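You operate a simulated robot arm through the tools that you are given. There is no shell and no other tool. Be economical: measure what you need, move in short steps, check, and stop when the job is done.

The job below is to be done with a simulated two-armed robot. You get a single attempt, and the scene is never put back.

## Task
Clamp the short red pipe's nozzle, shut its knob and put it back.
Fine: lay it on the grey mat first and hold it with the other hand while the clamp lever closes; it ends in the blue tray. Set down upright: short red pipe.

It is judged by the outcome, as a careful person would: the job done as asked, and still so three seconds after it is handed in. It fails if anything else is knocked over, pushed out of place, dropped, spilled or broken.

## Robot
Two 7-joint arms with two-finger parallel grippers on one trunk, on a base that drives. Base frame: it is fixed to the floor where the robot stands at the start and does not move with it; the origin is under the middle of the robot, x ahead of it, y to its left, z up. Readings come in mm, rad, newtons and seconds.
The left shoulder is at the start at [70, 134, 1201], the right one opposite. With the tool pointing down near the work surface each hand reaches from about 100 to 640 mm from the robot's upright axis, wherever it stands, measured 20 degrees to its own side. Places, roughly: blue tray [500, 100, 800]; grey mat [200, 100, 800]; nozzle knob [500, -100, 900]; pipe clamp lever [400, 0, 900]. Payload 1.57 kg a hand.
Tool frame (each hand has its own): the origin (TCP) lies between the finger pads and is the grasp point; the fingertips stand 30 mm ahead of it; z points along the fingers, y is the line along which they close. The gripper opens to 80 mm. The fingers are 17 mm wide and 12 mm thick; the gripper's body (40 by 82 mm) begins 80 mm behind the TCP.
Orientation is that of the tool frame in the base frame, as a unit quaternion [x, y, z, w]. With the fingers straight down and closing along the base's y, the tool's x points along the base's -x, its y along +y and its z along -z.

## Interface
- The arms move only by the tool drive_tool. It takes "left_deltas", "right_deltas" or both (then of equal length, played together; a hand with none holds still); each is a list of rows, each an object of numbers (a shift or turn left out is 0, a gripper value left out holds the last): "x", "y", "z": the shift along the tool's x, y, z in units of 150 mm (1.0 is 150 mm); "rx", "ry", "rz": the turn, a rotation vector about the tool's x, y, z in units of 45 degrees (1.0 is 45 degrees). In form: [{"x": .., "y": .., "z": .., "rx": .., "ry": .., "rz": ..}, ...]. A call has 1 to 20 rows; each row is the pose to reach, as a shift and turn from the pose commanded when the call began, along the tool's axes at that moment. "left_grip" and "right_grip" are, for a hand that has rows, the closure, from 0 (fully open) to 1 (shut), set as the call begins (left out, the last holds). A call with a number of a shift or a turn outside -1 to 1 is refused whole. Rows are played at 5 a second. More than 50 mm and 0.15 rad between two rows, or a gripper value outside its range, and nothing of the call is played. Where a pose cannot be reached the arm comes as near as it can. A force on the tool above 90 N (or 10 N above the force at the start of the call, whichever is more), or a blocked arm, ends the call early, and 0.2 s more pass. Each finger travels about 153 mm/s and halts on what it meets, pressing with about 38 N; the grip force reading is that of the motor and also rises with nothing between the fingers. The clock runs only during rows and for 0.2 s after the last one: add rows that repeat a pose to give the fingers time. The reply holds the time, the measured pose of the TCP, the force on the tool along the base axes, the opening and the grip force, in the units named above and with some noise, with the torque about the TCP (base axes, N m) and any sound that the robot's microphone picked up, and new pictures: "show" is both (left out), scene, wrist or none (wrist: the cameras of the hands that moved).
- Cameras (640 x 400 px; columns grow to the right, rows downward): "scene" is now at [124.7, 8.7, 1406.9]; the picture's right is [0.12, -0.99, 0.00], its down [-0.76, -0.09, -0.64] and it looks along [0.63, 0.08, -0.77] (base axes); focal length 214 px, centre (320, 200). "left" rides on the left gripper at [72, 7, -122] in its tool frame; the picture's right is [-0.09, 1.00, 0.00], its down [-0.84, -0.08, -0.54] and it looks along [-0.54, -0.05, 0.84] (tool axes); focal length 238 px, centre (320, 200). "right" rides on the right gripper at [72, -7, -122] in its tool frame; the picture's right is [0.09, 1.00, 0.00], its down [-0.84, 0.08, -0.54] and it looks along [-0.54, 0.05, 0.84] (tool axes); focal length 238 px, centre (320, 200). There is no depth. A picture from a camera that has moved, and an enlarged one, comes with that camera's place and axes in the base frame and with its lens.
- raise_lower(by): slides the trunk up (or, below 0, down) by that many mm; the arms and the scene camera ride with it, the base frame stays. It gives what a move gives, with no picture.
- roll_base(legs): drives the robot by 1 to 6 legs, each [ahead, left, turn to the left] in mm, mm and rad, along the robot's own axes; the way and the turn of a leg run together, so that a leg with both is an arc; at most 1500 mm and 3.142 rad a leg. The arms and the cameras ride along, it lands a little off, and it stops where it bumps. It gives what a move gives, and a new picture of the scene camera.
- aim_head(pan, tilt): turns the head with the scene camera to pan (to the left, within 1.501 rad either way) and tilt (down, from -0.506 to 1.204), counted from straight ahead of the robot. It gives what a move gives, and a new picture of the scene camera.
- inspect(camera, box): a new picture of the part [left, top, right, bottom] of that camera's present view, enlarged. No time passes.
- finish_job(): hands the job in; it is judged then, once.

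Go step by step. Nothing tells you exact positions but the pictures and the camera data: compare them with the known pose of the tool, close in by small moves and look again before you grip or let go. The budget is 120 turns and 260 pictures, counting those below and the enlarged ones. Unless the task says otherwise, let go and move clear before handing in, and close with one line.

The tools are called after "Emit:" by a JSON object that holds its "name" and its "arguments". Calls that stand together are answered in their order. drive_tool: Moves the arms, as the interface text tells. Its arguments: {"type":"object","properties":{"left_deltas":{"type":"array","items":{"type":"object","properties":{"x":{"type":"number"},"y":{"type":"number"},"z":{"type":"number"},"rx":{"type":"number"},"ry":{"type":"number"},"rz":{"type":"number"}}}},"left_grip":{"type":"number"},"right_deltas":{"type":"array","items":{"type":"object","properties":{"x":{"type":"number"},"y":{"type":"number"},"z":{"type":"number"},"rx":{"type":"number"},"ry":{"type":"number"},"rz":{"type":"number"}}}},"right_grip":{"type":"number"},"show":{"type":"string","enum":["both","scene","wrist","none"]}},"required":[]} The other tools are called the same way: raise_lower (by) slides the trunk up or down; roll_base (legs) drives the base; aim_head (pan, tilt) turns the head that bears the scene camera; inspect (camera, box) takes an enlarged picture of a part of a camera's view; finish_job () hands the job in.

At the start:

```text
time: 0.0
left_position: [387.4, 181.8, 1240.6]
left_orientation: [-0.001, 1.0, 0.0, 0.001]
left_contact_force: [0.1, 0.0, 0.1]
left_moment: [0.02, 0.0, 0.05]
left_grip_width: 79.9
left_finger_force: 0.1
right_position: [429.2, -133.8, 999.8]
right_orientation: [0.001, 1.0, -0.001, 0.0]
right_contact_force: [0.4, 0.7, -0.8]
right_moment: [-0.04, 0.0, -0.01]
right_grip_width: 80.0
right_finger_force: 0.1
trunk travel left (down, up): [-775.0, 165.0]
robot x, y, heading: [0.5, 3.5, 0.004]
head pan, tilt: [0.122, 0.878]
```

scene: 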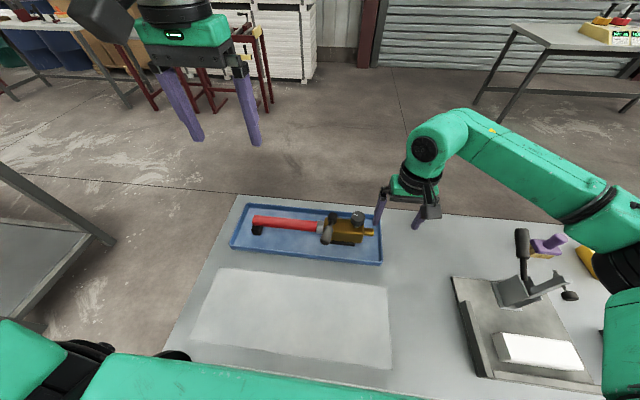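
right: 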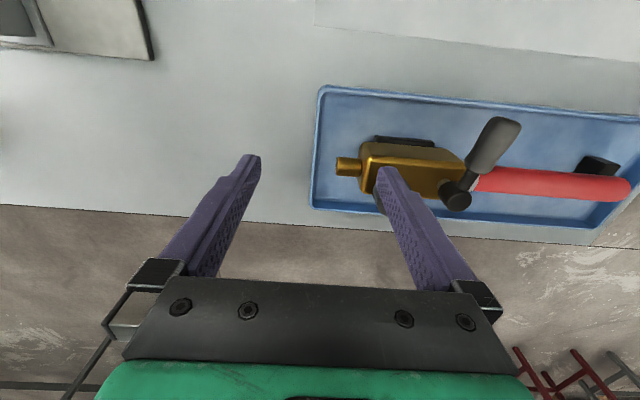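
left: 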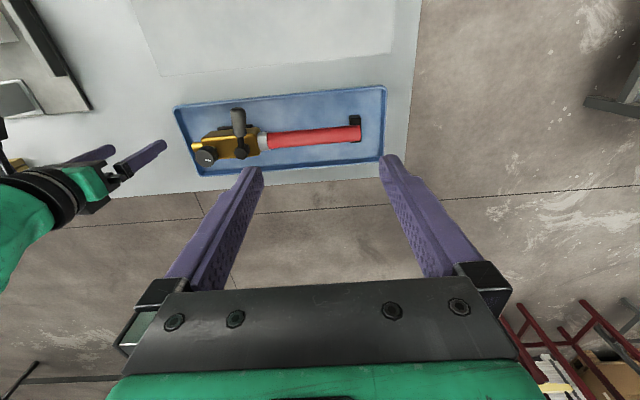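

I see the red pipe with its brass nozzle lying in the blue tray, the grey mat nearer, and a toggle-clamp fixture to the right. I'll enlarge the pictures to understand the parts before moving.

Emit:
{"name": "inspect", "arguments": {"camera": "scene", "box": [220, 190, 400, 290]}}

Emit:
{"name": "inspect", "arguments": {"camera": "scene", "box": [430, 210, 630, 390]}}

Emit:
{"name": "inspect", "arguments": {"camera": "right", "box": [310, 80, 640, 250]}}

Emit:
{"name": "inspect", "arguments": {"camera": "left", "box": [160, 70, 400, 200]}}

```text
3.56 times, centred on (310, 240) of scene
camera zoom: at [124.7, 8.7, 1406.9], right [0.12, -0.99, 0.0], down [-0.76, -0.09, -0.64], along [0.63, 0.08, -0.77], focal length 763 px, centre (356, 58)
```

zoom: 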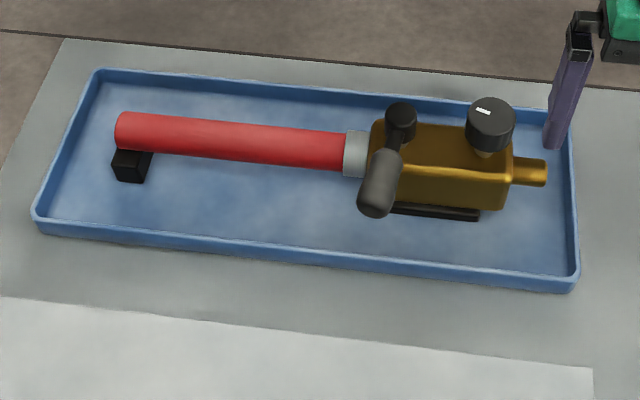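

```text
2.22 times, centred on (530, 300) of scene
camera zoom: at [124.7, 8.7, 1406.9], right [0.12, -0.99, 0.0], down [-0.76, -0.09, -0.64], along [0.63, 0.08, -0.77], focal length 477 px, centre (-147, -22)
```

zoom: 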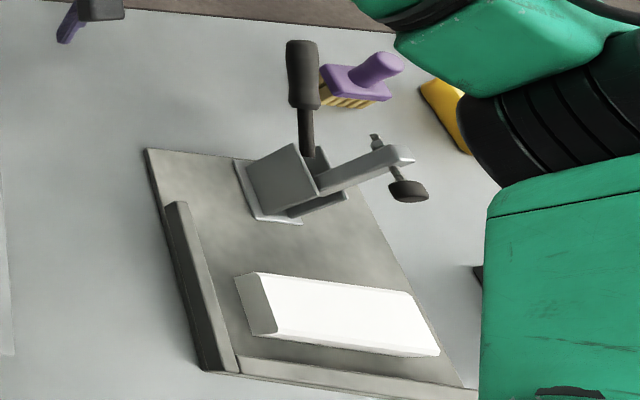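

```text
1.94 times, centred on (475, 165) of right
camera zoom: at [356.5, -139.8, 1123.0], right [-0.09, 1.0, 0.0], down [0.84, 0.08, 0.54], along [0.54, 0.05, -0.84], focal length 462 px, centre (19, 268)
```

zoom: 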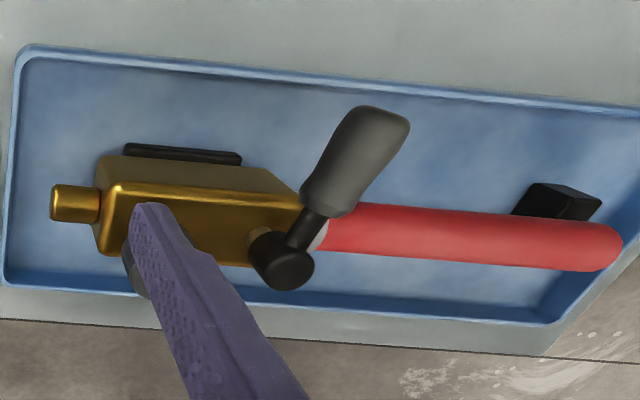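

```text
2.67 times, centred on (280, 135) of left
camera zoom: at [314.4, 189.1, 1361.8], right [0.09, 1.0, 0.0], down [0.84, -0.08, 0.54], along [0.54, -0.05, -0.84], focal length 636 px, centre (427, 373)
```

zoom: 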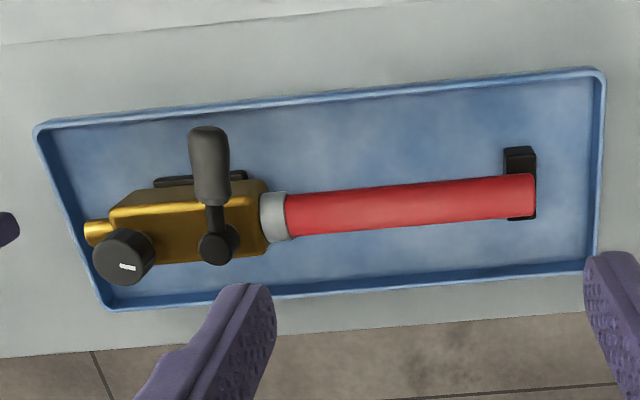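

The lever lies about horizontal from a hub near (475, 18, 910) towards the robot. The knob top is near (472, -52, 918), and the pipe axis runs along y at x≈477. I'll bring both hands over the pipe, turning them to close along x, and look from close by.

Emit:
{"name": "drive_tool", "arguments": {"left_deltas": [{"x": -0.1, "z": 0.166, "rz": 0.166}, {"x": -0.2, "z": 0.333, "rz": 0.333}, {"x": -0.3, "z": 0.5, "rz": 0.5}, {"x": -0.4, "z": 0.666, "rz": 0.666}, {"x": -0.5, "z": 0.833, "rz": 0.833}, {"x": -0.6, "z": 1.0, "rz": 1.0}], "right_deltas": [{"rz": -0.166}, {"rz": -0.333}, {"rz": -0.5}, {"rz": -0.666}, {"rz": -0.833}, {"rz": -1.0}], "show": "wrist"}}

```text
time: 1.4
left_position: [477.5, 184.5, 1091.3]
left_orientation: [0.384, 0.923, 0.001, 0.0]
left_contact_force: [-0.3, 0.5, 0.2]
left_moment: [0.04, 0.03, 0.01]
left_grip_width: 79.9
left_finger_force: 0.0
right_position: [429.9, -134.0, 999.8]
right_orientation: [-0.322, 0.947, -0.001, -0.001]
right_contact_force: [0.4, 0.4, -0.7]
right_moment: [-0.03, -0.01, -0.01]
right_grip_width: 80.1
right_finger_force: 0.1
right hand out of reach, approached as far as the arm can: row 6
trunk travel left (down, up): [-775.0, 165.0]
robot x, y, heading: [4.8, 0.8, -0.002]
head pan, tilt: [0.122, 0.878]
camera right: at [376.3, -182.0, 1122.6], right [-0.68, 0.73, 0.0], down [0.62, 0.57, 0.54], along [0.4, 0.37, -0.84], focal length 238 px, centre (320, 200)
camera left: at [432.0, 239.5, 1212.0], right [0.77, 0.64, 0.0], down [0.54, -0.65, 0.54], along [0.35, -0.42, -0.84], focal length 238 px, centre (320, 200)
```

right: 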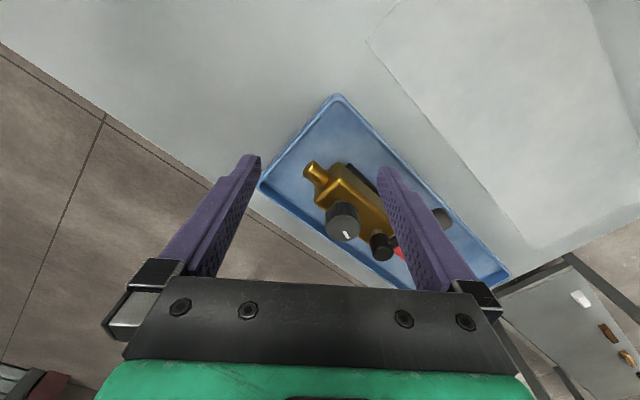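
left: 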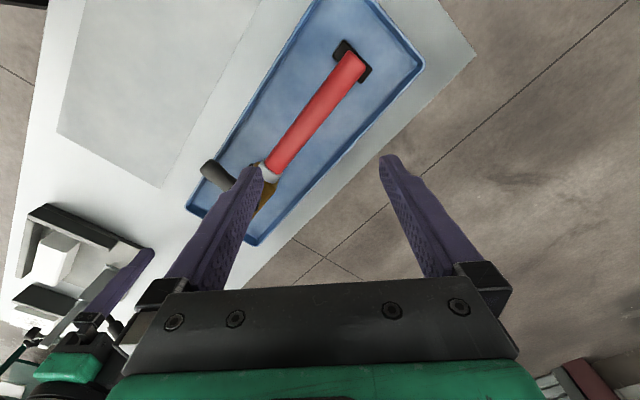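

The right wrist meets its limit turning that way, so I'll turn it the other way. The left hand carries on to 90° and comes lower.

Emit:
{"name": "drive_tool", "arguments": {"left_deltas": [{"z": 0.13, "rz": 0.166}, {"z": 0.27, "rz": 0.333}, {"z": 0.4, "rz": 0.5}, {"z": 0.53, "rz": 0.666}, {"z": 0.66, "rz": 0.833}, {"z": 0.8, "rz": 1.0}], "right_deltas": [{"rz": 0.166}, {"rz": 0.333}, {"rz": 0.5}, {"rz": 0.666}, {"rz": 0.833}, {"rz": 1.0}], "show": "none"}}

Emit:
{"name": "drive_tool", "arguments": {"right_deltas": [{"rz": 0.166}, {"rz": 0.333}, {"rz": 0.5}, {"rz": 0.666}, {"rz": 0.833}, {"rz": 1.0}], "show": "none"}}

Emit:
{"name": "drive_tool", "arguments": {"right_deltas": [{"rz": 0.166}, {"rz": 0.333}, {"rz": 0.5}, {"rz": 0.666}, {"rz": 0.833}, {"rz": 1.0}], "show": "wrist"}}

Emit:
{"name": "inspect", "arguments": {"camera": "left", "box": [0, 0, 640, 400]}}

```text
time: 2.8
left_position: [477.2, 182.8, 970.0]
left_orientation: [0.708, 0.706, 0.0, 0.0]
left_contact_force: [0.4, -0.5, -0.2]
left_moment: [-0.04, 0.0, -0.02]
left_grip_width: 79.6
left_finger_force: 0.1
right_position: [429.4, -134.5, 999.7]
right_orientation: [0.067, 0.998, 0.0, 0.0]
right_contact_force: [0.0, 0.0, 0.0]
right_moment: [0.01, 0.0, -0.03]
right_grip_width: 79.9
right_finger_force: 0.0
trunk travel left (down, up): [-775.0, 165.0]
robot x, y, heading: [0.7, 4.8, 0.003]
head pan, tilt: [0.122, 0.878]
```

```text
time: 4.2
left_position: [477.4, 183.3, 970.3]
left_orientation: [0.707, 0.708, 0.0, 0.0]
left_contact_force: [0.0, 0.0, 0.4]
left_moment: [-0.01, -0.01, -0.02]
left_grip_width: 79.9
left_finger_force: 0.1
right_position: [430.3, -133.6, 999.9]
right_orientation: [0.445, 0.896, 0.0, 0.001]
right_contact_force: [-0.1, -0.4, -0.7]
right_moment: [-0.01, 0.01, -0.06]
right_grip_width: 80.2
right_finger_force: 0.0
trunk travel left (down, up): [-775.0, 165.0]
robot x, y, heading: [-1.7, -0.5, -0.005]
head pan, tilt: [0.122, 0.878]
```

```text
time: 5.6
left_position: [477.5, 182.8, 969.1]
left_orientation: [0.706, 0.708, 0.001, 0.001]
left_contact_force: [0.5, -1.1, 0.0]
left_moment: [-0.01, 0.05, 0.0]
left_grip_width: 80.0
left_finger_force: 0.1
right_position: [429.1, -134.2, 999.1]
right_orientation: [0.753, 0.659, 0.001, 0.0]
right_contact_force: [-0.9, -0.2, 0.5]
right_moment: [0.0, 0.01, 0.0]
right_grip_width: 80.2
right_finger_force: 0.1
trunk travel left (down, up): [-775.0, 165.0]
robot x, y, heading: [-3.2, 0.5, -0.001]
head pan, tilt: [0.122, 0.878]
camera right: at [431.5, -61.1, 1123.3], right [1.0, -0.04, 0.0], down [-0.04, -0.84, 0.54], along [-0.02, -0.54, -0.84], focal length 238 px, centre (320, 200)
```

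right: 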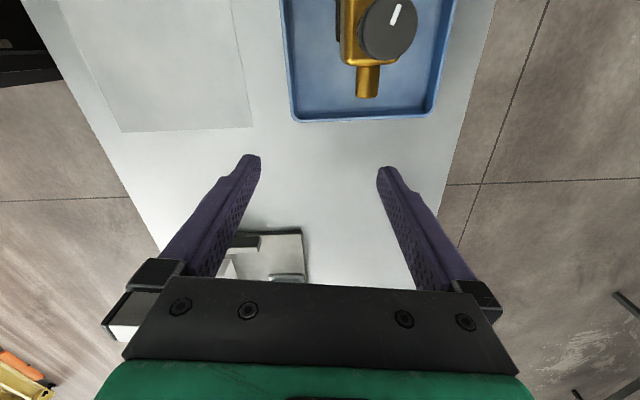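

```text
1.00 times, centred on (320, 200) of left
camera zoom: at [483.4, 254.6, 1091.8], right [1.0, -0.09, 0.0], down [-0.08, -0.84, 0.54], along [-0.05, -0.54, -0.84], focal length 238 px, centre (320, 200)
```

zoom: 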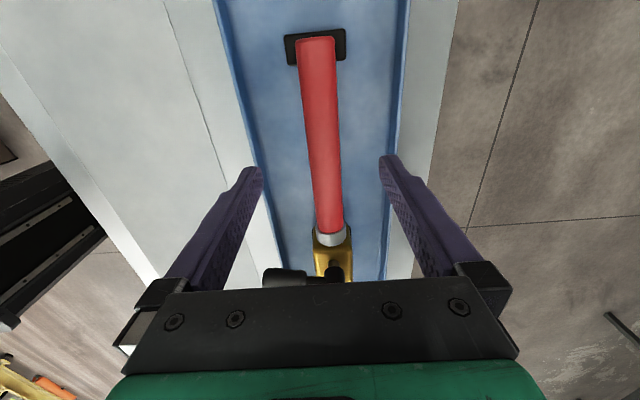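

The left hand lines up with the pipe axis (x≈480). I'll bring the right hand over the body between hub and knob, still high, to study the lever and the knob.

Emit:
{"name": "drive_tool", "arguments": {"right_deltas": [{"x": 0.2, "y": 0.05, "rz": -0.04}, {"x": 0.4, "y": 0.1, "rz": -0.08}, {"x": 0.6, "y": 0.16, "rz": -0.12}, {"x": 0.815, "y": 0.214, "rz": -0.155}], "show": "both"}}

```text
time: 6.6
left_position: [477.8, 184.2, 969.5]
left_orientation: [0.707, 0.708, 0.0, 0.001]
left_contact_force: [1.1, 0.5, 0.2]
left_moment: [-0.01, -0.02, 0.02]
left_grip_width: 80.1
left_finger_force: 0.0
right_position: [476.2, -14.7, 998.5]
right_orientation: [0.711, 0.704, -0.002, -0.001]
right_contact_force: [0.1, 0.8, 0.2]
right_moment: [-0.02, 0.0, 0.0]
right_grip_width: 80.1
right_finger_force: 0.1
trunk travel left (down, up): [-775.0, 165.0]
robot x, y, heading: [-2.1, -2.0, -0.001]
head pan, tilt: [0.122, 0.878]
camera scene: at [125.5, 11.1, 1406.8], right [0.12, -0.99, 0.0], down [-0.76, -0.09, -0.64], along [0.63, 0.08, -0.77], focal length 214 px, centre (320, 200)
camera right: at [470.4, 58.3, 1121.7], right [1.0, 0.08, 0.0], down [0.07, -0.84, 0.54], along [0.04, -0.54, -0.84], focal length 238 px, centre (320, 200)
```

scene: 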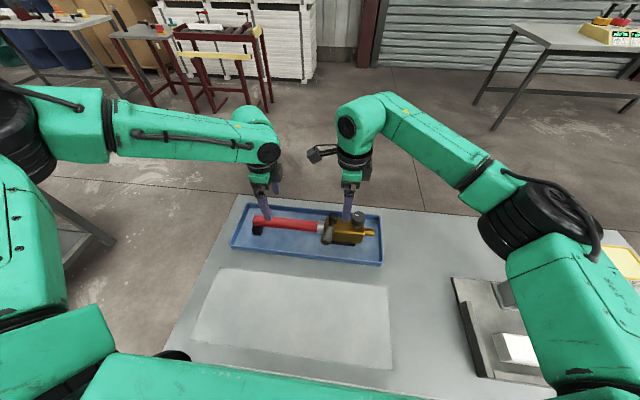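
right: 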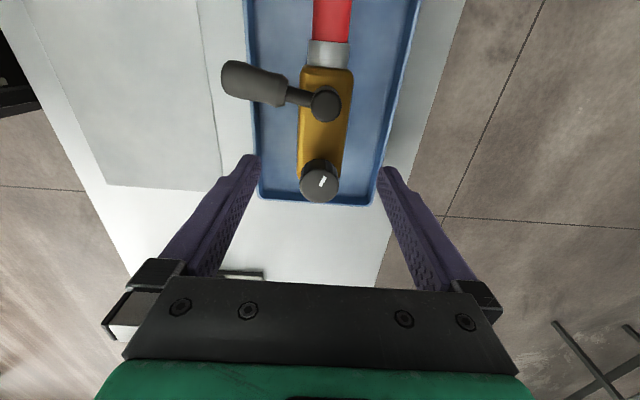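

Emit:
{"name": "inspect", "arguments": {"camera": "right", "box": [200, 0, 440, 220]}}

Emit:
{"name": "inspect", "arguments": {"camera": "scene", "box": [230, 190, 400, 280]}}

```text
1.82 times, centred on (320, 110) of right
camera zoom: at [470.4, 58.3, 1121.7], right [1.0, 0.08, 0.0], down [0.07, -0.84, 0.54], along [0.04, -0.54, -0.84], focal length 433 px, centre (320, 364)
```

zoom: 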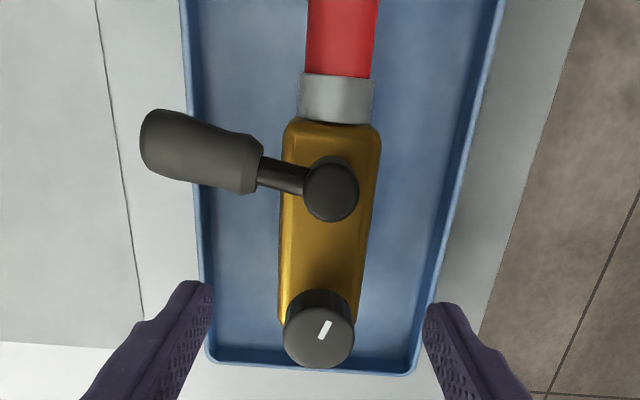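

```text
3.76 times, centred on (315, 235) of scene
camera zoom: at [125.5, 11.1, 1406.8], right [0.12, -0.99, 0.0], down [-0.76, -0.09, -0.64], along [0.63, 0.08, -0.77], focal length 807 px, centre (339, 68)
```

zoom: 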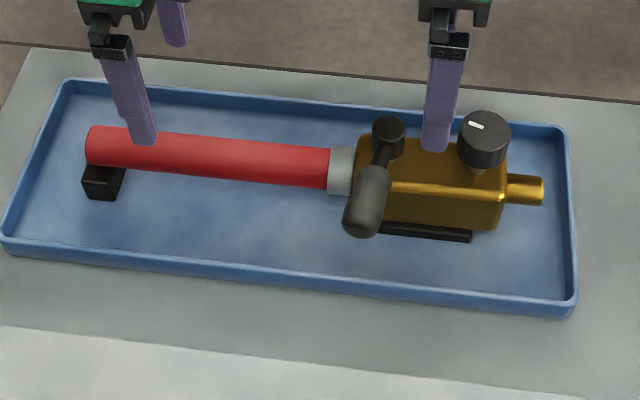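

The hub's axis is vertical, so the lever should swing clockwise to lie along the pipe, and the knob turns about a vertical axis too. I'll lower both hands around the red pipe and the brass body, still open.

Emit:
{"name": "drive_tool", "arguments": {"left_deltas": [{"z": 0.16, "y": 0.02}, {"z": 0.32, "y": 0.02}, {"z": 0.48, "y": 0.02}, {"z": 0.64, "y": 0.02}, {"z": 0.78, "y": 0.02}], "right_deltas": [{"z": 0.19, "y": 0.01}, {"z": 0.38, "y": 0.01}, {"z": 0.56, "y": 0.01}, {"z": 0.74, "y": 0.01}, {"z": 0.91, "y": 0.01}], "show": "both"}}

Emit:
{"name": "inspect", "arguments": {"camera": "scene", "box": [230, 190, 400, 280]}}

```text
time: 7.8
left_position: [467.2, 192.8, 866.3]
left_orientation: [0.706, 0.708, 0.002, 0.001]
left_contact_force: [-0.1, 0.9, -0.5]
left_moment: [-0.03, -0.01, 0.03]
left_grip_width: 80.2
left_finger_force: 0.0
left hand out of reach, approached as far as the arm can: row 4, 5
right_position: [479.1, -16.8, 863.4]
right_orientation: [0.711, 0.703, 0.0, -0.001]
right_contact_force: [-0.6, 0.4, -0.2]
right_moment: [-0.03, -0.01, -0.03]
right_grip_width: 80.1
right_finger_force: 0.0
trunk travel left (down, up): [-775.0, 165.0]
robot x, y, heading: [-0.7, -1.2, 0.007]
head pan, tilt: [0.122, 0.878]
camera scene: at [124.7, 9.5, 1406.9], right [0.12, -0.99, 0.0], down [-0.76, -0.09, -0.64], along [0.63, 0.08, -0.77], focal length 214 px, centre (320, 200)
camera right: at [472.0, 56.1, 986.6], right [1.0, 0.08, 0.0], down [0.07, -0.84, 0.54], along [0.04, -0.54, -0.84], focal length 238 px, centre (320, 200)
camera left: at [473.6, 264.8, 988.2], right [1.0, -0.09, 0.0], down [-0.08, -0.84, 0.54], along [-0.05, -0.54, -0.84], focal length 238 px, centre (320, 200)
```

scene: 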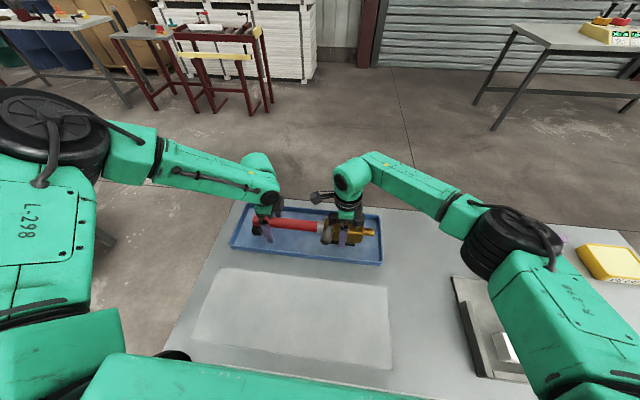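
right: 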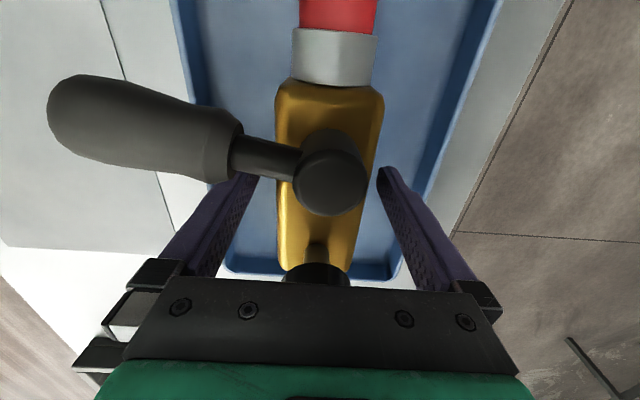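
left: 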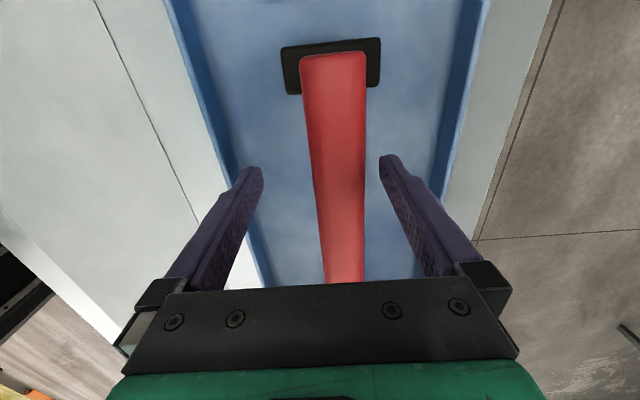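

```text
3.76 times, centred on (315, 235) of scene
camera zoom: at [124.7, 9.5, 1406.9], right [0.12, -0.99, 0.0], down [-0.76, -0.09, -0.64], along [0.63, 0.08, -0.77], focal length 807 px, centre (339, 68)
```

zoom: 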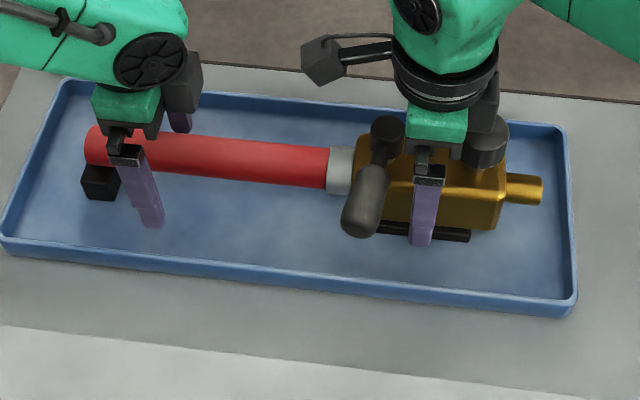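

The left hand is at the edge of its reach down there. I'll lift both hands, lower the trunk by the same amount, and try again.

Emit:
{"name": "drive_tool", "arguments": {"left_deltas": [{"z": -0.2}, {"z": -0.4}, {"z": -0.6}, {"z": -0.8}], "right_deltas": [{"z": -0.2}, {"z": -0.4}, {"z": -0.6}, {"z": -0.8}], "show": "none"}}

Emit:
{"name": "raise_lower", "arguments": {"by": -90}}

```text
time: 8.8
left_position: [466.1, 191.3, 986.5]
left_orientation: [0.707, 0.707, 0.001, 0.001]
left_contact_force: [-0.5, -0.1, 0.7]
left_moment: [-0.01, -0.02, 0.0]
left_grip_width: 80.1
left_finger_force: 0.0
right_position: [476.9, -16.6, 984.2]
right_orientation: [0.711, 0.703, 0.0, 0.0]
right_contact_force: [0.7, 0.7, 0.6]
right_moment: [0.01, -0.02, 0.02]
right_grip_width: 80.0
right_finger_force: 0.2
trunk travel left (down, up): [-775.0, 165.0]
robot x, y, heading: [0.8, -0.2, -0.0]
head pan, tilt: [0.122, 0.878]
```

```text
time: 10.1
left_position: [468.1, 191.8, 895.0]
left_orientation: [0.707, 0.708, 0.001, 0.001]
left_contact_force: [0.4, 0.4, 1.0]
left_moment: [-0.03, 0.01, 0.01]
left_grip_width: 80.1
left_finger_force: 0.1
right_position: [477.4, -16.4, 893.7]
right_orientation: [0.711, 0.703, 0.0, 0.001]
right_contact_force: [0.1, 0.9, 0.7]
right_moment: [0.02, 0.01, -0.05]
right_grip_width: 80.0
right_finger_force: 0.1
trunk travel left (down, up): [-685.0, 255.0]
robot x, y, heading: [1.7, 3.5, 0.001]
head pan, tilt: [0.122, 0.878]
```

Emit:
{"name": "drive_tool", "arguments": {"left_deltas": [{"x": -0.06, "y": 0.087}, {"x": -0.11, "y": 0.087, "z": 0.1}, {"x": -0.11, "y": 0.087, "z": 0.2}, {"x": -0.11, "y": 0.087, "z": 0.287}], "right_deltas": [{"z": 0.05}, {"z": 0.1}, {"z": 0.15}, {"z": 0.205}], "show": "both"}}

```text
time: 11.1
left_position: [480.8, 174.3, 851.8]
left_orientation: [0.707, 0.707, 0.001, 0.001]
left_contact_force: [0.4, 0.0, 0.0]
left_moment: [0.0, 0.03, -0.02]
left_grip_width: 80.1
left_finger_force: 0.1
right_position: [479.4, -17.2, 862.1]
right_orientation: [0.71, 0.704, 0.0, -0.001]
right_contact_force: [0.0, -0.7, -0.1]
right_moment: [0.02, 0.01, 0.0]
right_grip_width: 79.9
right_finger_force: 0.0
trunk travel left (down, up): [-685.0, 255.0]
robot x, y, heading: [-1.0, -0.8, -0.002]
head pan, tilt: [0.122, 0.878]
camera scene: at [125.4, 8.7, 1316.9], right [0.12, -0.99, 0.0], down [-0.76, -0.09, -0.64], along [0.63, 0.08, -0.77], focal length 214 px, centre (320, 200)
camera right: at [472.2, 55.8, 986.0], right [1.0, 0.08, 0.0], down [0.07, -0.84, 0.54], along [0.04, -0.54, -0.84], focal length 238 px, centre (320, 200)
camera left: at [487.3, 247.1, 973.6], right [1.0, -0.09, 0.0], down [-0.08, -0.84, 0.54], along [-0.05, -0.54, -0.84], focal length 238 px, centre (320, 200)
```

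scene: 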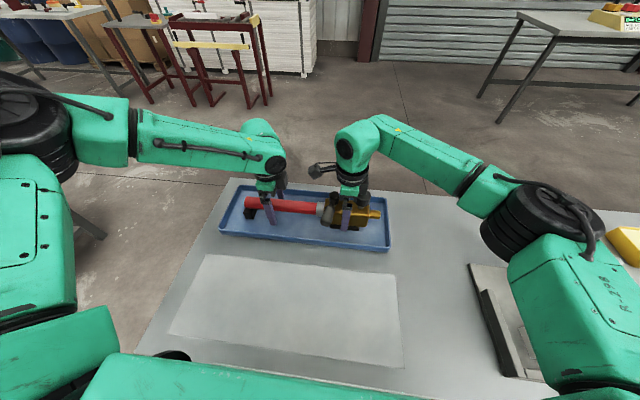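
right: 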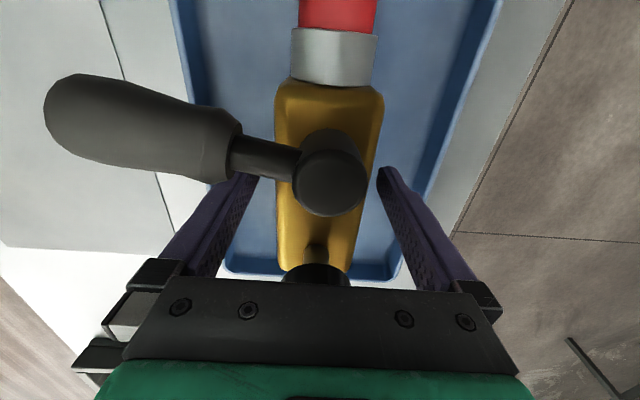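
left: 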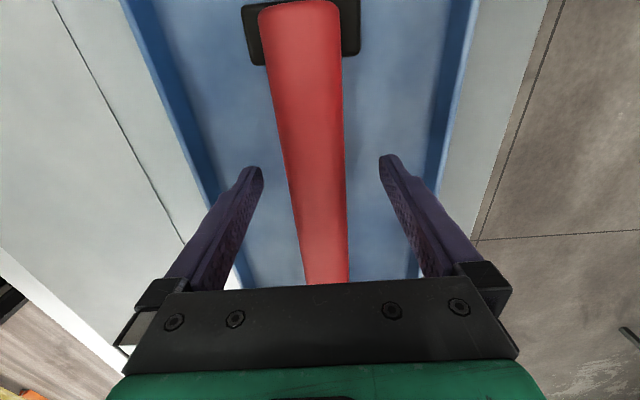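

Both hands are centred on their parts. Closing both grippers.

Emit:
{"name": "drive_tool", "arguments": {"left_deltas": [{}, {}, {}, {}], "right_deltas": [{}, {}, {}, {}], "left_grip": 1, "right_grip": 1, "show": "wrist"}}

```text
time: 12.1
left_position: [479.8, 174.4, 851.7]
left_orientation: [0.707, 0.707, 0.001, 0.001]
left_contact_force: [-5.1, 1.3, 1.9]
left_moment: [0.03, 0.01, -0.81]
left_grip_width: 33.2
left_finger_force: 38.1
right_position: [478.6, -17.6, 863.6]
right_orientation: [0.711, 0.704, 0.001, 0.0]
right_contact_force: [4.4, -1.1, 0.5]
right_moment: [0.0, 0.02, -0.14]
right_grip_width: 51.5
right_finger_force: 37.9
trunk travel left (down, up): [-685.0, 255.0]
robot x, y, heading: [-0.1, -0.9, -0.0]
head pan, tilt: [0.122, 0.878]
camera right: at [471.8, 55.8, 986.3], right [1.0, 0.08, 0.0], down [0.07, -0.84, 0.54], along [0.04, -0.54, -0.84], focal length 238 px, centre (320, 200)
camera left: at [486.8, 247.0, 973.9], right [1.0, -0.09, 0.0], down [-0.08, -0.84, 0.54], along [-0.05, -0.54, -0.84], focal length 238 px, centre (320, 200)
```

right: 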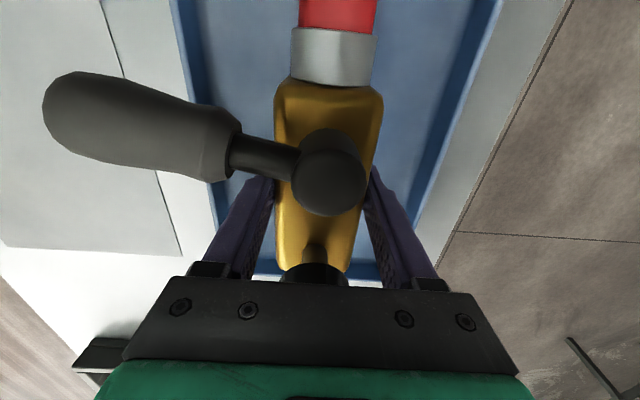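
left: 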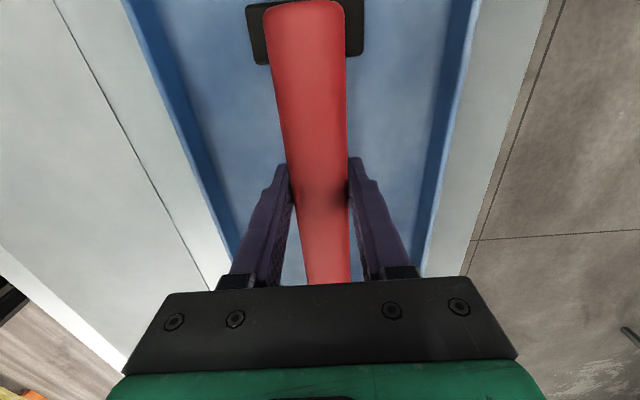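

Both hands hold firmly (33 mm and 51 mm). Lifting together by 60 mm.

Emit:
{"name": "drive_tool", "arguments": {"left_deltas": [{"z": -0.08}, {"z": -0.16}, {"z": -0.24}, {"z": -0.32}, {"z": -0.4}, {"z": -0.4}], "right_deltas": [{"z": -0.08}, {"z": -0.16}, {"z": -0.24}, {"z": -0.32}, {"z": -0.4}, {"z": -0.4}], "show": "scene"}}

```text
time: 13.4
left_position: [480.2, 175.8, 911.6]
left_orientation: [0.706, 0.708, 0.001, 0.0]
left_contact_force: [-0.3, 6.3, -10.3]
left_moment: [0.59, -0.17, -0.59]
left_grip_width: 33.0
left_finger_force: 37.8
right_position: [480.0, -17.9, 922.3]
right_orientation: [0.71, 0.704, 0.001, 0.0]
right_contact_force: [-0.3, -5.7, 5.0]
right_moment: [1.12, 0.02, 0.57]
right_grip_width: 51.7
right_finger_force: 37.5
trunk travel left (down, up): [-685.0, 255.0]
robot x, y, heading: [0.8, -0.2, 0.004]
head pan, tilt: [0.122, 0.878]
camera scene: at [126.1, 8.8, 1316.7], right [0.12, -0.99, 0.0], down [-0.76, -0.09, -0.64], along [0.63, 0.08, -0.77], focal length 214 px, centre (320, 200)
```

scene: 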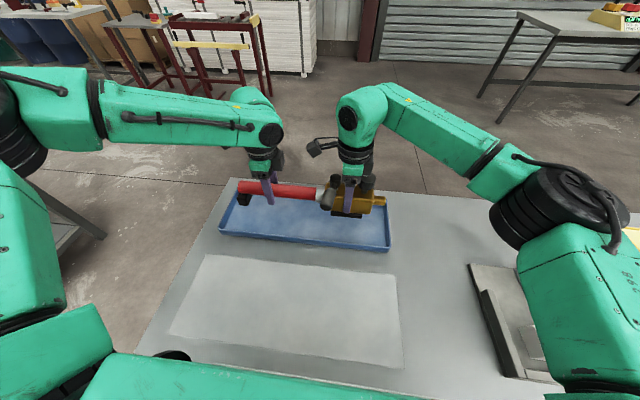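

The lift is level and steady. Now carrying it back over the mat in two stages.

Emit:
{"name": "drive_tool", "arguments": {"left_deltas": [{"y": -0.12}, {"y": -0.24}, {"y": -0.36}, {"y": -0.48}, {"y": -0.6}, {"y": -0.72}], "right_deltas": [{"y": -0.12, "x": -0.001}, {"y": -0.24, "x": -0.002}, {"y": -0.36, "x": -0.003}, {"y": -0.48, "x": -0.005}, {"y": -0.6, "x": -0.006}, {"y": -0.72, "x": -0.007}], "show": "scene"}}

Emit:
{"name": "drive_tool", "arguments": {"left_deltas": [{"y": -0.12}, {"y": -0.24}, {"y": -0.36}, {"y": -0.48}, {"y": -0.6}, {"y": -0.72}], "right_deltas": [{"y": -0.12, "x": -0.001}, {"y": -0.24, "x": -0.002}, {"y": -0.36, "x": -0.003}, {"y": -0.48, "x": -0.005}, {"y": -0.6, "x": -0.006}, {"y": -0.72, "x": -0.007}], "show": "both"}}

```text
time: 14.8
left_position: [370.8, 174.1, 912.7]
left_orientation: [0.707, 0.707, 0.0, 0.0]
left_contact_force: [-6.5, 5.5, -4.4]
left_moment: [0.13, 0.1, -0.8]
left_grip_width: 33.1
left_finger_force: 38.3
right_position: [370.1, -17.8, 923.4]
right_orientation: [0.711, 0.703, 0.001, 0.001]
right_contact_force: [6.2, -6.2, -1.0]
right_moment: [0.49, -0.26, -0.28]
right_grip_width: 51.7
right_finger_force: 38.2
trunk travel left (down, up): [-685.0, 255.0]
robot x, y, heading: [0.3, -0.5, 0.004]
head pan, tilt: [0.122, 0.878]
camera scene: at [124.0, 8.9, 1317.0], right [0.12, -0.99, 0.0], down [-0.76, -0.09, -0.64], along [0.64, 0.08, -0.77], focal length 214 px, centre (320, 200)
```

scene: 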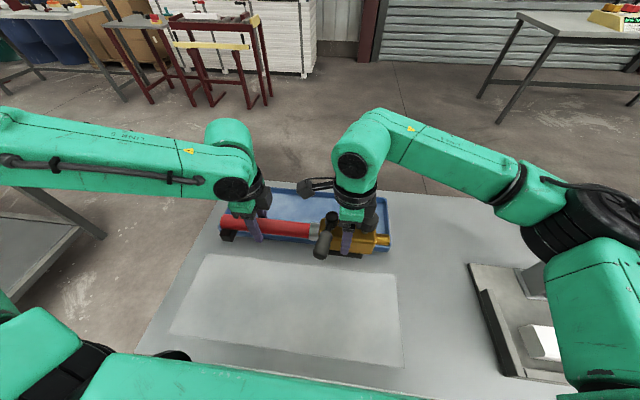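

```text
time: 16.2
left_position: [334.2, 173.1, 915.4]
left_orientation: [0.707, 0.707, -0.002, 0.0]
left_contact_force: [-21.3, -2.1, -3.5]
left_moment: [0.59, -0.26, -1.66]
left_grip_width: 41.7
left_finger_force: 38.2
left hand out of reach, approached as far as the arm can: row 3, 4, 5, 6
right_position: [264.1, -15.4, 922.4]
right_orientation: [0.712, 0.702, 0.002, 0.001]
right_contact_force: [20.4, 2.2, -2.4]
right_moment: [-0.1, -0.12, -2.18]
right_grip_width: 60.9
right_finger_force: 37.6
trunk travel left (down, up): [-685.0, 255.0]
robot x, y, heading: [-4.7, -0.6, 0.0]
head pan, tilt: [0.122, 0.878]
camera scene: at [125.0, 9.6, 1316.9], right [0.12, -0.99, 0.0], down [-0.76, -0.09, -0.64], along [0.63, 0.08, -0.77], focal length 214 px, centre (320, 200)
camera right: at [257.0, 56.8, 1046.2], right [1.0, 0.08, 0.0], down [0.06, -0.84, 0.54], along [0.05, -0.54, -0.84], focal length 238 px, centre (320, 200)
camera left: at [341.6, 245.6, 1037.9], right [1.0, -0.09, 0.0], down [-0.08, -0.84, 0.54], along [-0.05, -0.54, -0.84], focal length 238 px, centre (320, 200)
```

scene: 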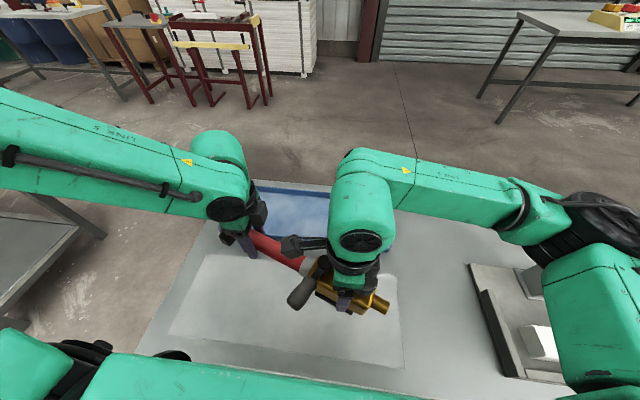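
right: 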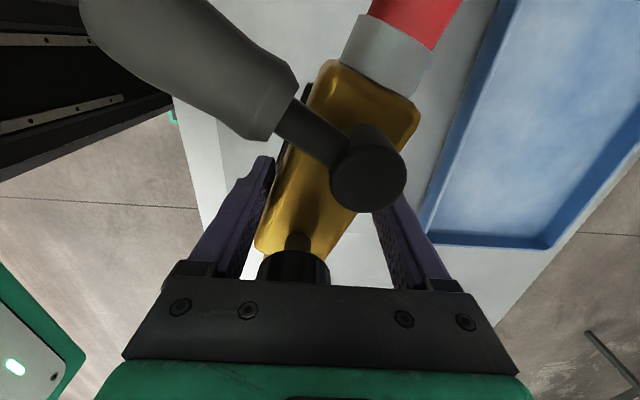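
left: 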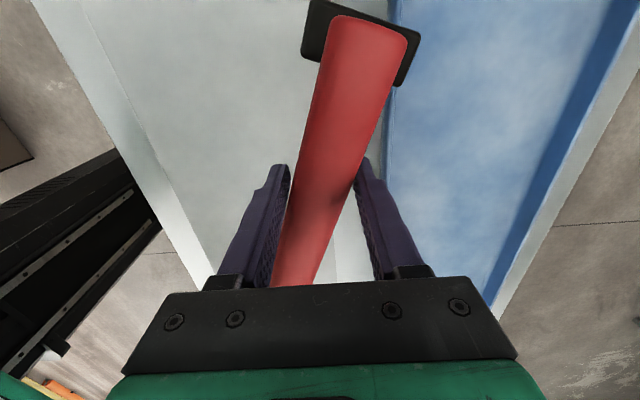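

The left hand reached a limit at x≈334, so the pipe has yawed between the hands. I'll bring the right hand back level with it, then back the base off to cover the rest of the distance.

Emit:
{"name": "drive_tool", "arguments": {"right_deltas": [{"y": 0.1, "x": 0.001}, {"y": 0.2, "x": 0.002}, {"y": 0.3, "x": 0.003}, {"y": 0.4, "x": 0.004}, {"y": 0.467, "x": 0.005}, {"y": 0.467, "x": 0.005}], "show": "both"}}

Emit:
{"name": "inspect", "arguments": {"camera": "left", "box": [0, 0, 640, 400]}}

```text
time: 17.6
left_position: [336.1, 173.9, 916.3]
left_orientation: [0.706, 0.709, -0.001, 0.001]
left_contact_force: [-0.5, -2.4, 1.3]
left_moment: [-0.41, -0.1, -0.2]
left_grip_width: 33.5
left_finger_force: 37.8
right_position: [332.0, -16.7, 922.3]
right_orientation: [0.71, 0.705, -0.001, -0.002]
right_contact_force: [0.0, 2.0, -6.0]
right_moment: [0.03, 0.03, 0.27]
right_grip_width: 52.0
right_finger_force: 38.2
trunk travel left (down, up): [-685.0, 255.0]
robot x, y, heading: [2.0, 1.1, 0.004]
head pan, tilt: [0.122, 0.878]
camera scene: at [125.2, 8.7, 1316.8], right [0.12, -0.99, 0.0], down [-0.76, -0.09, -0.64], along [0.63, 0.08, -0.77], focal length 214 px, centre (320, 200)
camera right: at [325.9, 56.6, 1046.3], right [1.0, 0.08, 0.0], down [0.07, -0.84, 0.54], along [0.04, -0.54, -0.84], focal length 238 px, centre (320, 200)
```

scene: 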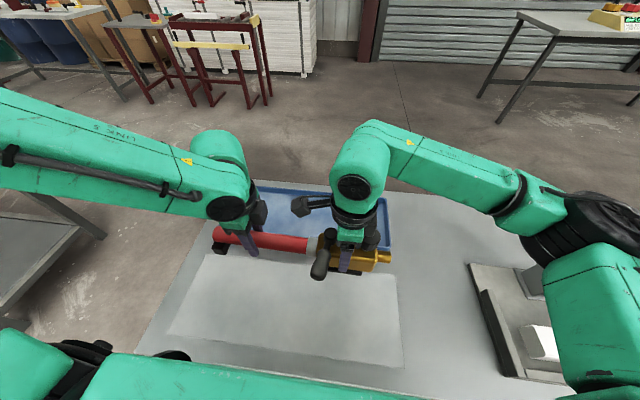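
right: 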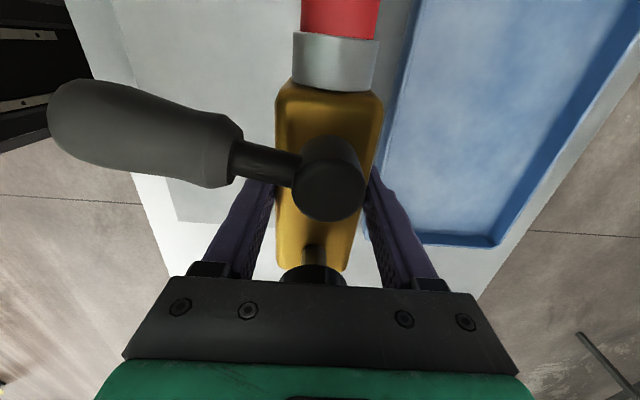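

```text
1.00 times, centred on (320, 200) of left
camera zoom: at [342.5, 245.1, 1038.5], right [1.0, -0.09, 0.0], down [-0.08, -0.84, 0.54], along [-0.05, -0.54, -0.84], focal length 238 px, centre (320, 200)
```

zoom: 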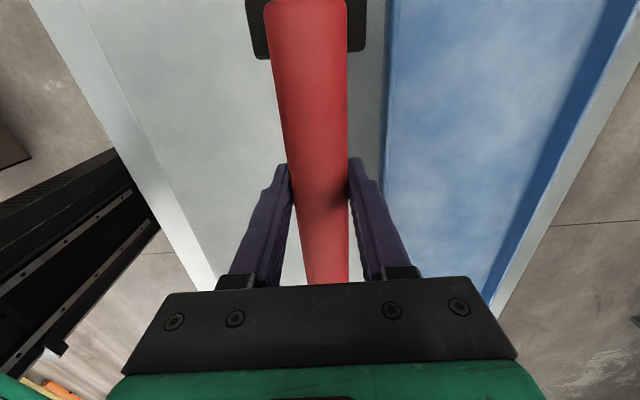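

The pipe is straight again. I'll roll the base back 75 mm to bring it over the middle of the mat.

Emit:
{"name": "roll_base", "arguments": {"legs": [[-75, 0, 0]]}}

```text
time: 18.7
left_position: [262.6, 172.8, 916.1]
left_orientation: [0.707, 0.707, -0.001, 0.0]
left_contact_force: [-1.9, -13.5, 3.8]
left_moment: [-0.39, -0.04, -0.59]
left_grip_width: 33.0
left_finger_force: 37.5
right_position: [258.9, -16.1, 922.4]
right_orientation: [0.71, 0.704, 0.0, -0.002]
right_contact_force: [1.9, 13.1, -10.3]
right_moment: [-0.65, -0.03, 0.19]
right_grip_width: 51.9
right_finger_force: 38.1
trunk travel left (down, up): [-685.0, 255.0]
robot x, y, heading: [-73.8, 1.7, 0.003]
head pan, tilt: [0.122, 0.878]
camera scene: at [52.6, 8.8, 1316.6], right [0.12, -0.99, 0.0], down [-0.76, -0.09, -0.64], along [0.63, 0.08, -0.77], focal length 214 px, centre (320, 200)
```

scene: 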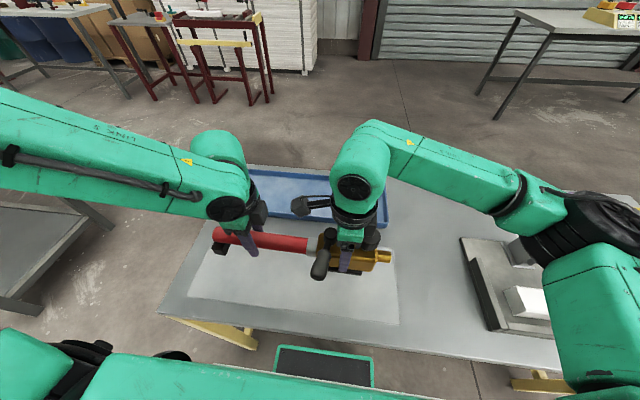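

It's over the mat. Lowering to a few mm above expected contact, levelling the small height difference.

Emit:
{"name": "drive_tool", "arguments": {"left_deltas": [{"z": 0.1}, {"z": 0.2}, {"z": 0.3}, {"z": 0.38}, {"z": 0.38}], "right_deltas": [{"z": 0.09}, {"z": 0.18}, {"z": 0.27}, {"z": 0.35}, {"z": 0.35}], "show": "both"}}

Emit:
{"name": "inspect", "arguments": {"camera": "scene", "box": [180, 210, 410, 330]}}

```text
time: 19.9
left_position: [263.4, 173.0, 859.1]
left_orientation: [0.708, 0.707, -0.001, 0.0]
left_contact_force: [-9.0, 1.3, 8.6]
left_moment: [-0.83, 0.15, -0.76]
left_grip_width: 33.4
left_finger_force: 38.2
left hand out of reach, approached as far as the arm can: row 2, 3
right_position: [258.3, -17.1, 870.6]
right_orientation: [0.711, 0.703, 0.0, 0.0]
right_contact_force: [9.0, -1.9, -14.8]
right_moment: [-1.13, -0.31, -0.96]
right_grip_width: 51.9
right_finger_force: 37.8
trunk travel left (down, up): [-685.0, 255.0]
robot x, y, heading: [-73.4, -4.7, -0.002]
head pan, tilt: [0.122, 0.878]
camera scene: at [50.4, 8.8, 1316.9], right [0.12, -0.99, 0.0], down [-0.76, -0.09, -0.64], along [0.63, 0.08, -0.77], focal length 214 px, centre (320, 200)
camera right: at [251.7, 56.6, 993.7], right [1.0, 0.08, 0.0], down [0.07, -0.84, 0.54], along [0.04, -0.54, -0.84], focal length 238 px, centre (320, 200)
camera left: at [270.5, 244.8, 980.1], right [1.0, -0.09, 0.0], down [-0.08, -0.84, 0.54], along [-0.05, -0.54, -0.84], focal length 238 px, centre (320, 200)
```

scene: 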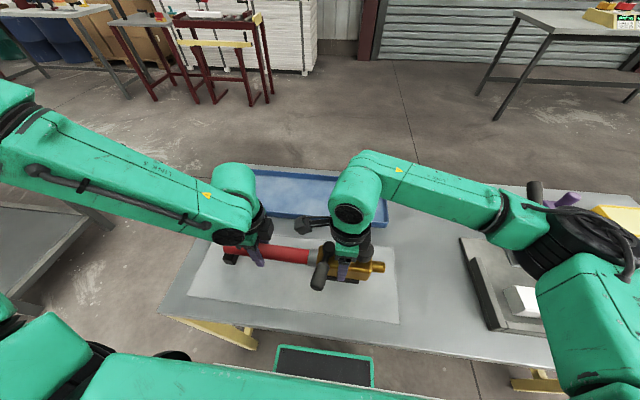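
right: 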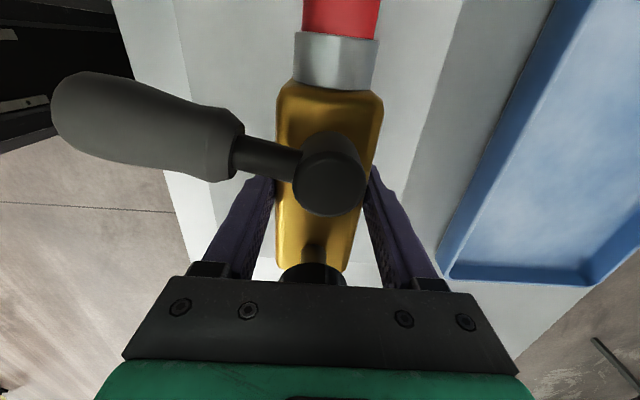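
left: 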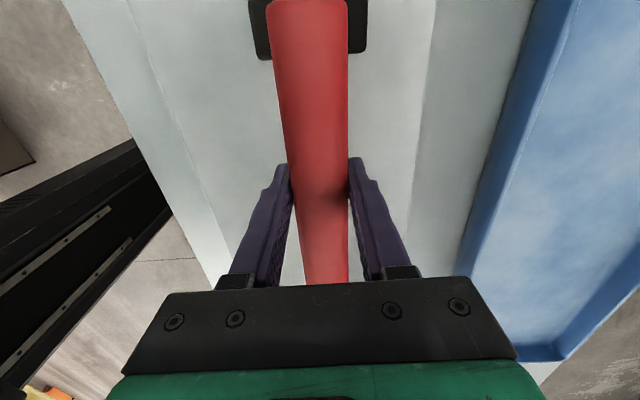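

```text
2.78 times, centred on (295, 270) of scene
camera zoom: at [50.4, 8.8, 1316.9], right [0.12, -0.99, 0.0], down [-0.76, -0.09, -0.64], along [0.63, 0.08, -0.77], focal length 597 px, centre (390, 5)
```

zoom: 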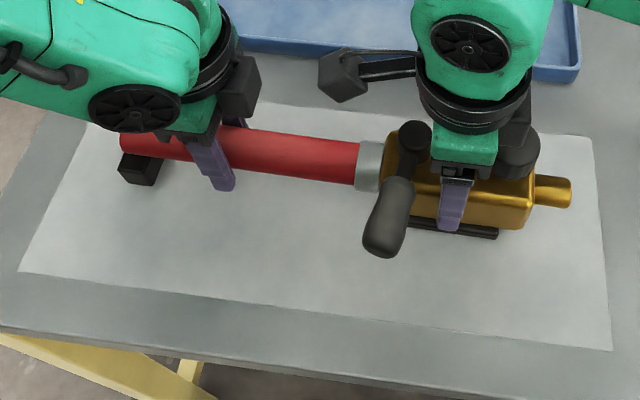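

Well placed over the mat. Lowering gently until it touches down.

Emit:
{"name": "drive_tool", "arguments": {"left_deltas": [{"z": 0.013}, {"z": 0.027}, {"z": 0.04}, {"z": 0.053}], "right_deltas": [{"z": 0.013}, {"z": 0.027}, {"z": 0.04}, {"z": 0.053}], "show": "none"}}

```text
time: 20.9
left_position: [263.0, 173.4, 850.4]
left_orientation: [0.708, 0.706, 0.0, -0.001]
left_contact_force: [-7.7, 4.5, -1.0]
left_moment: [0.26, -0.04, -0.66]
left_grip_width: 33.7
left_finger_force: 38.3
right_position: [259.2, -15.7, 861.4]
right_orientation: [0.711, 0.703, 0.001, 0.0]
right_contact_force: [6.5, -4.1, -4.9]
right_moment: [-0.36, -0.08, -0.64]
right_grip_width: 52.0
right_finger_force: 37.9
trunk travel left (down, up): [-685.0, 255.0]
robot x, y, heading: [-71.7, 1.1, -0.001]
head pan, tilt: [0.122, 0.878]
```

Emit:
{"name": "drive_tool", "arguments": {"left_deltas": [{"z": 0.01}, {"z": 0.02}, {"z": 0.03}, {"z": 0.03}], "right_deltas": [{"z": 0.01}, {"z": 0.02}, {"z": 0.03}, {"z": 0.03}], "show": "scene"}}

Emit:
{"name": "inspect", "arguments": {"camera": "scene", "box": [180, 210, 410, 330]}}

```text
time: 21.9
left_position: [261.5, 173.3, 847.1]
left_orientation: [0.707, 0.707, -0.001, -0.001]
left_contact_force: [-2.4, 4.9, -11.5]
left_moment: [0.85, -0.08, -0.5]
left_grip_width: 33.2
left_finger_force: 37.5
right_position: [257.9, -15.7, 857.6]
right_orientation: [0.71, 0.704, 0.001, 0.0]
right_contact_force: [3.1, -4.6, 6.0]
right_moment: [0.86, -0.06, -0.05]
right_grip_width: 51.9
right_finger_force: 37.7
trunk travel left (down, up): [-685.0, 255.0]
robot x, y, heading: [-73.9, -1.2, 0.0]
head pan, tilt: [0.122, 0.878]
camera scene: at [51.0, 8.8, 1316.9], right [0.12, -0.99, 0.0], down [-0.76, -0.09, -0.64], along [0.63, 0.08, -0.77], focal length 214 px, centre (320, 200)
```

scene: 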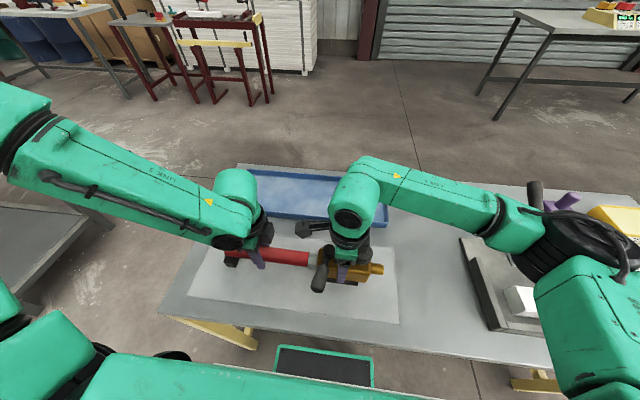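

```text
2.78 times, centred on (295, 270) of scene
camera zoom: at [51.0, 8.8, 1316.9], right [0.12, -0.99, 0.0], down [-0.76, -0.09, -0.64], along [0.63, 0.08, -0.77], focal length 597 px, centre (390, 5)
```

zoom: 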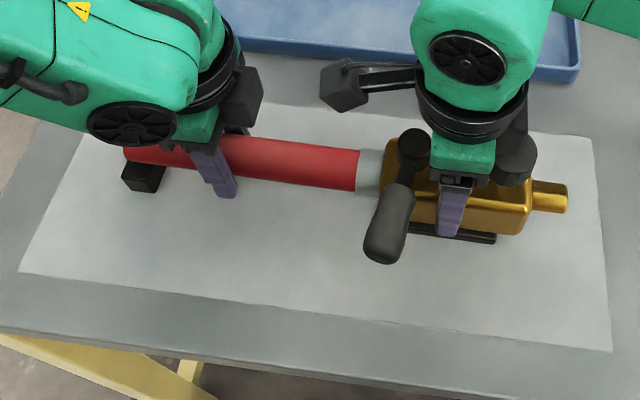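

The net vertical force is still about the pipe's weight, so it isn't touching yet. Going down further.

Emit:
{"name": "drive_tool", "arguments": {"left_deltas": [{"z": 0.008}, {"z": 0.016}, {"z": 0.024}, {"z": 0.024}], "right_deltas": [{"z": 0.012}, {"z": 0.02}, {"z": 0.028}, {"z": 0.028}], "show": "none"}}

```text
time: 22.9
left_position: [261.4, 171.8, 845.1]
left_orientation: [0.707, 0.707, 0.001, 0.003]
left_contact_force: [1.8, 10.5, 32.1]
left_moment: [0.07, -0.02, -0.64]
left_grip_width: 33.6
left_finger_force: 38.1
right_position: [258.5, -15.1, 856.8]
right_orientation: [0.712, 0.703, 0.002, 0.0]
right_contact_force: [18.1, -3.1, 32.7]
right_moment: [0.07, 0.85, -0.46]
right_grip_width: 52.0
right_finger_force: 37.9
trunk travel left (down, up): [-685.0, 255.0]
robot x, y, heading: [-74.0, -0.1, 0.001]
head pan, tilt: [0.122, 0.878]
```

It's down on the mat (upward force on both hands). I'll ease off about 2 mm, open the right hand only and raise it clear while the left keeps hold.

Emit:
{"name": "drive_tool", "arguments": {"left_deltas": [{"z": -0.015}, {"z": -0.015}], "right_deltas": [{"z": -0.015}, {"z": -0.015}], "show": "none"}}

Emit:
{"name": "drive_tool", "arguments": {"right_deltas": [{}, {}, {}], "right_grip": 0.0, "show": "wrist"}}

```text
time: 23.5
left_position: [261.0, 172.3, 844.7]
left_orientation: [0.707, 0.707, -0.001, 0.0]
left_contact_force: [2.0, 5.0, 13.7]
left_moment: [0.23, -0.25, -0.56]
left_grip_width: 33.2
left_finger_force: 37.9
right_position: [258.0, -15.4, 855.7]
right_orientation: [0.711, 0.703, 0.002, 0.001]
right_contact_force: [11.5, 0.1, 20.2]
right_moment: [0.88, -0.25, -0.55]
right_grip_width: 51.7
right_finger_force: 38.2
trunk travel left (down, up): [-685.0, 255.0]
robot x, y, heading: [-73.6, -4.0, -0.005]
head pan, tilt: [0.122, 0.878]
```

```text
time: 24.3
left_position: [259.9, 171.4, 846.4]
left_orientation: [0.707, 0.707, -0.002, -0.001]
left_contact_force: [-0.1, 0.3, 2.7]
left_moment: [-0.2, -0.11, -0.43]
left_grip_width: 33.5
left_finger_force: 37.8
right_position: [257.3, -16.0, 855.6]
right_orientation: [0.71, 0.704, 0.001, 0.0]
right_contact_force: [0.1, -0.1, 1.1]
right_moment: [0.01, 0.01, -0.02]
right_grip_width: 80.2
right_finger_force: 0.1
trunk travel left (down, up): [-685.0, 255.0]
robot x, y, heading: [-74.5, 0.4, -0.002]
head pan, tilt: [0.122, 0.878]
camera right: at [250.9, 56.5, 979.3], right [1.0, 0.08, 0.0], down [0.07, -0.84, 0.54], along [0.04, -0.54, -0.84], focal length 238 px, centre (320, 200)
```

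right: 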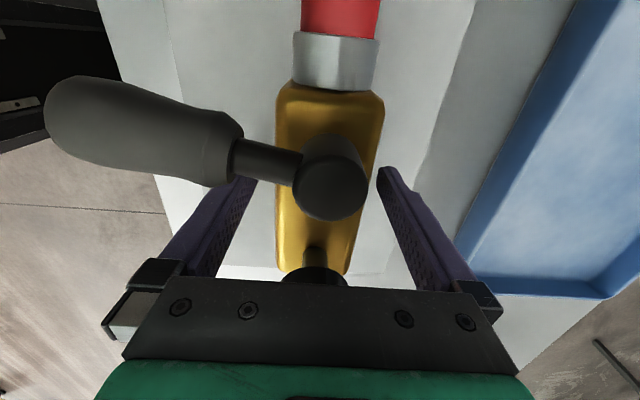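

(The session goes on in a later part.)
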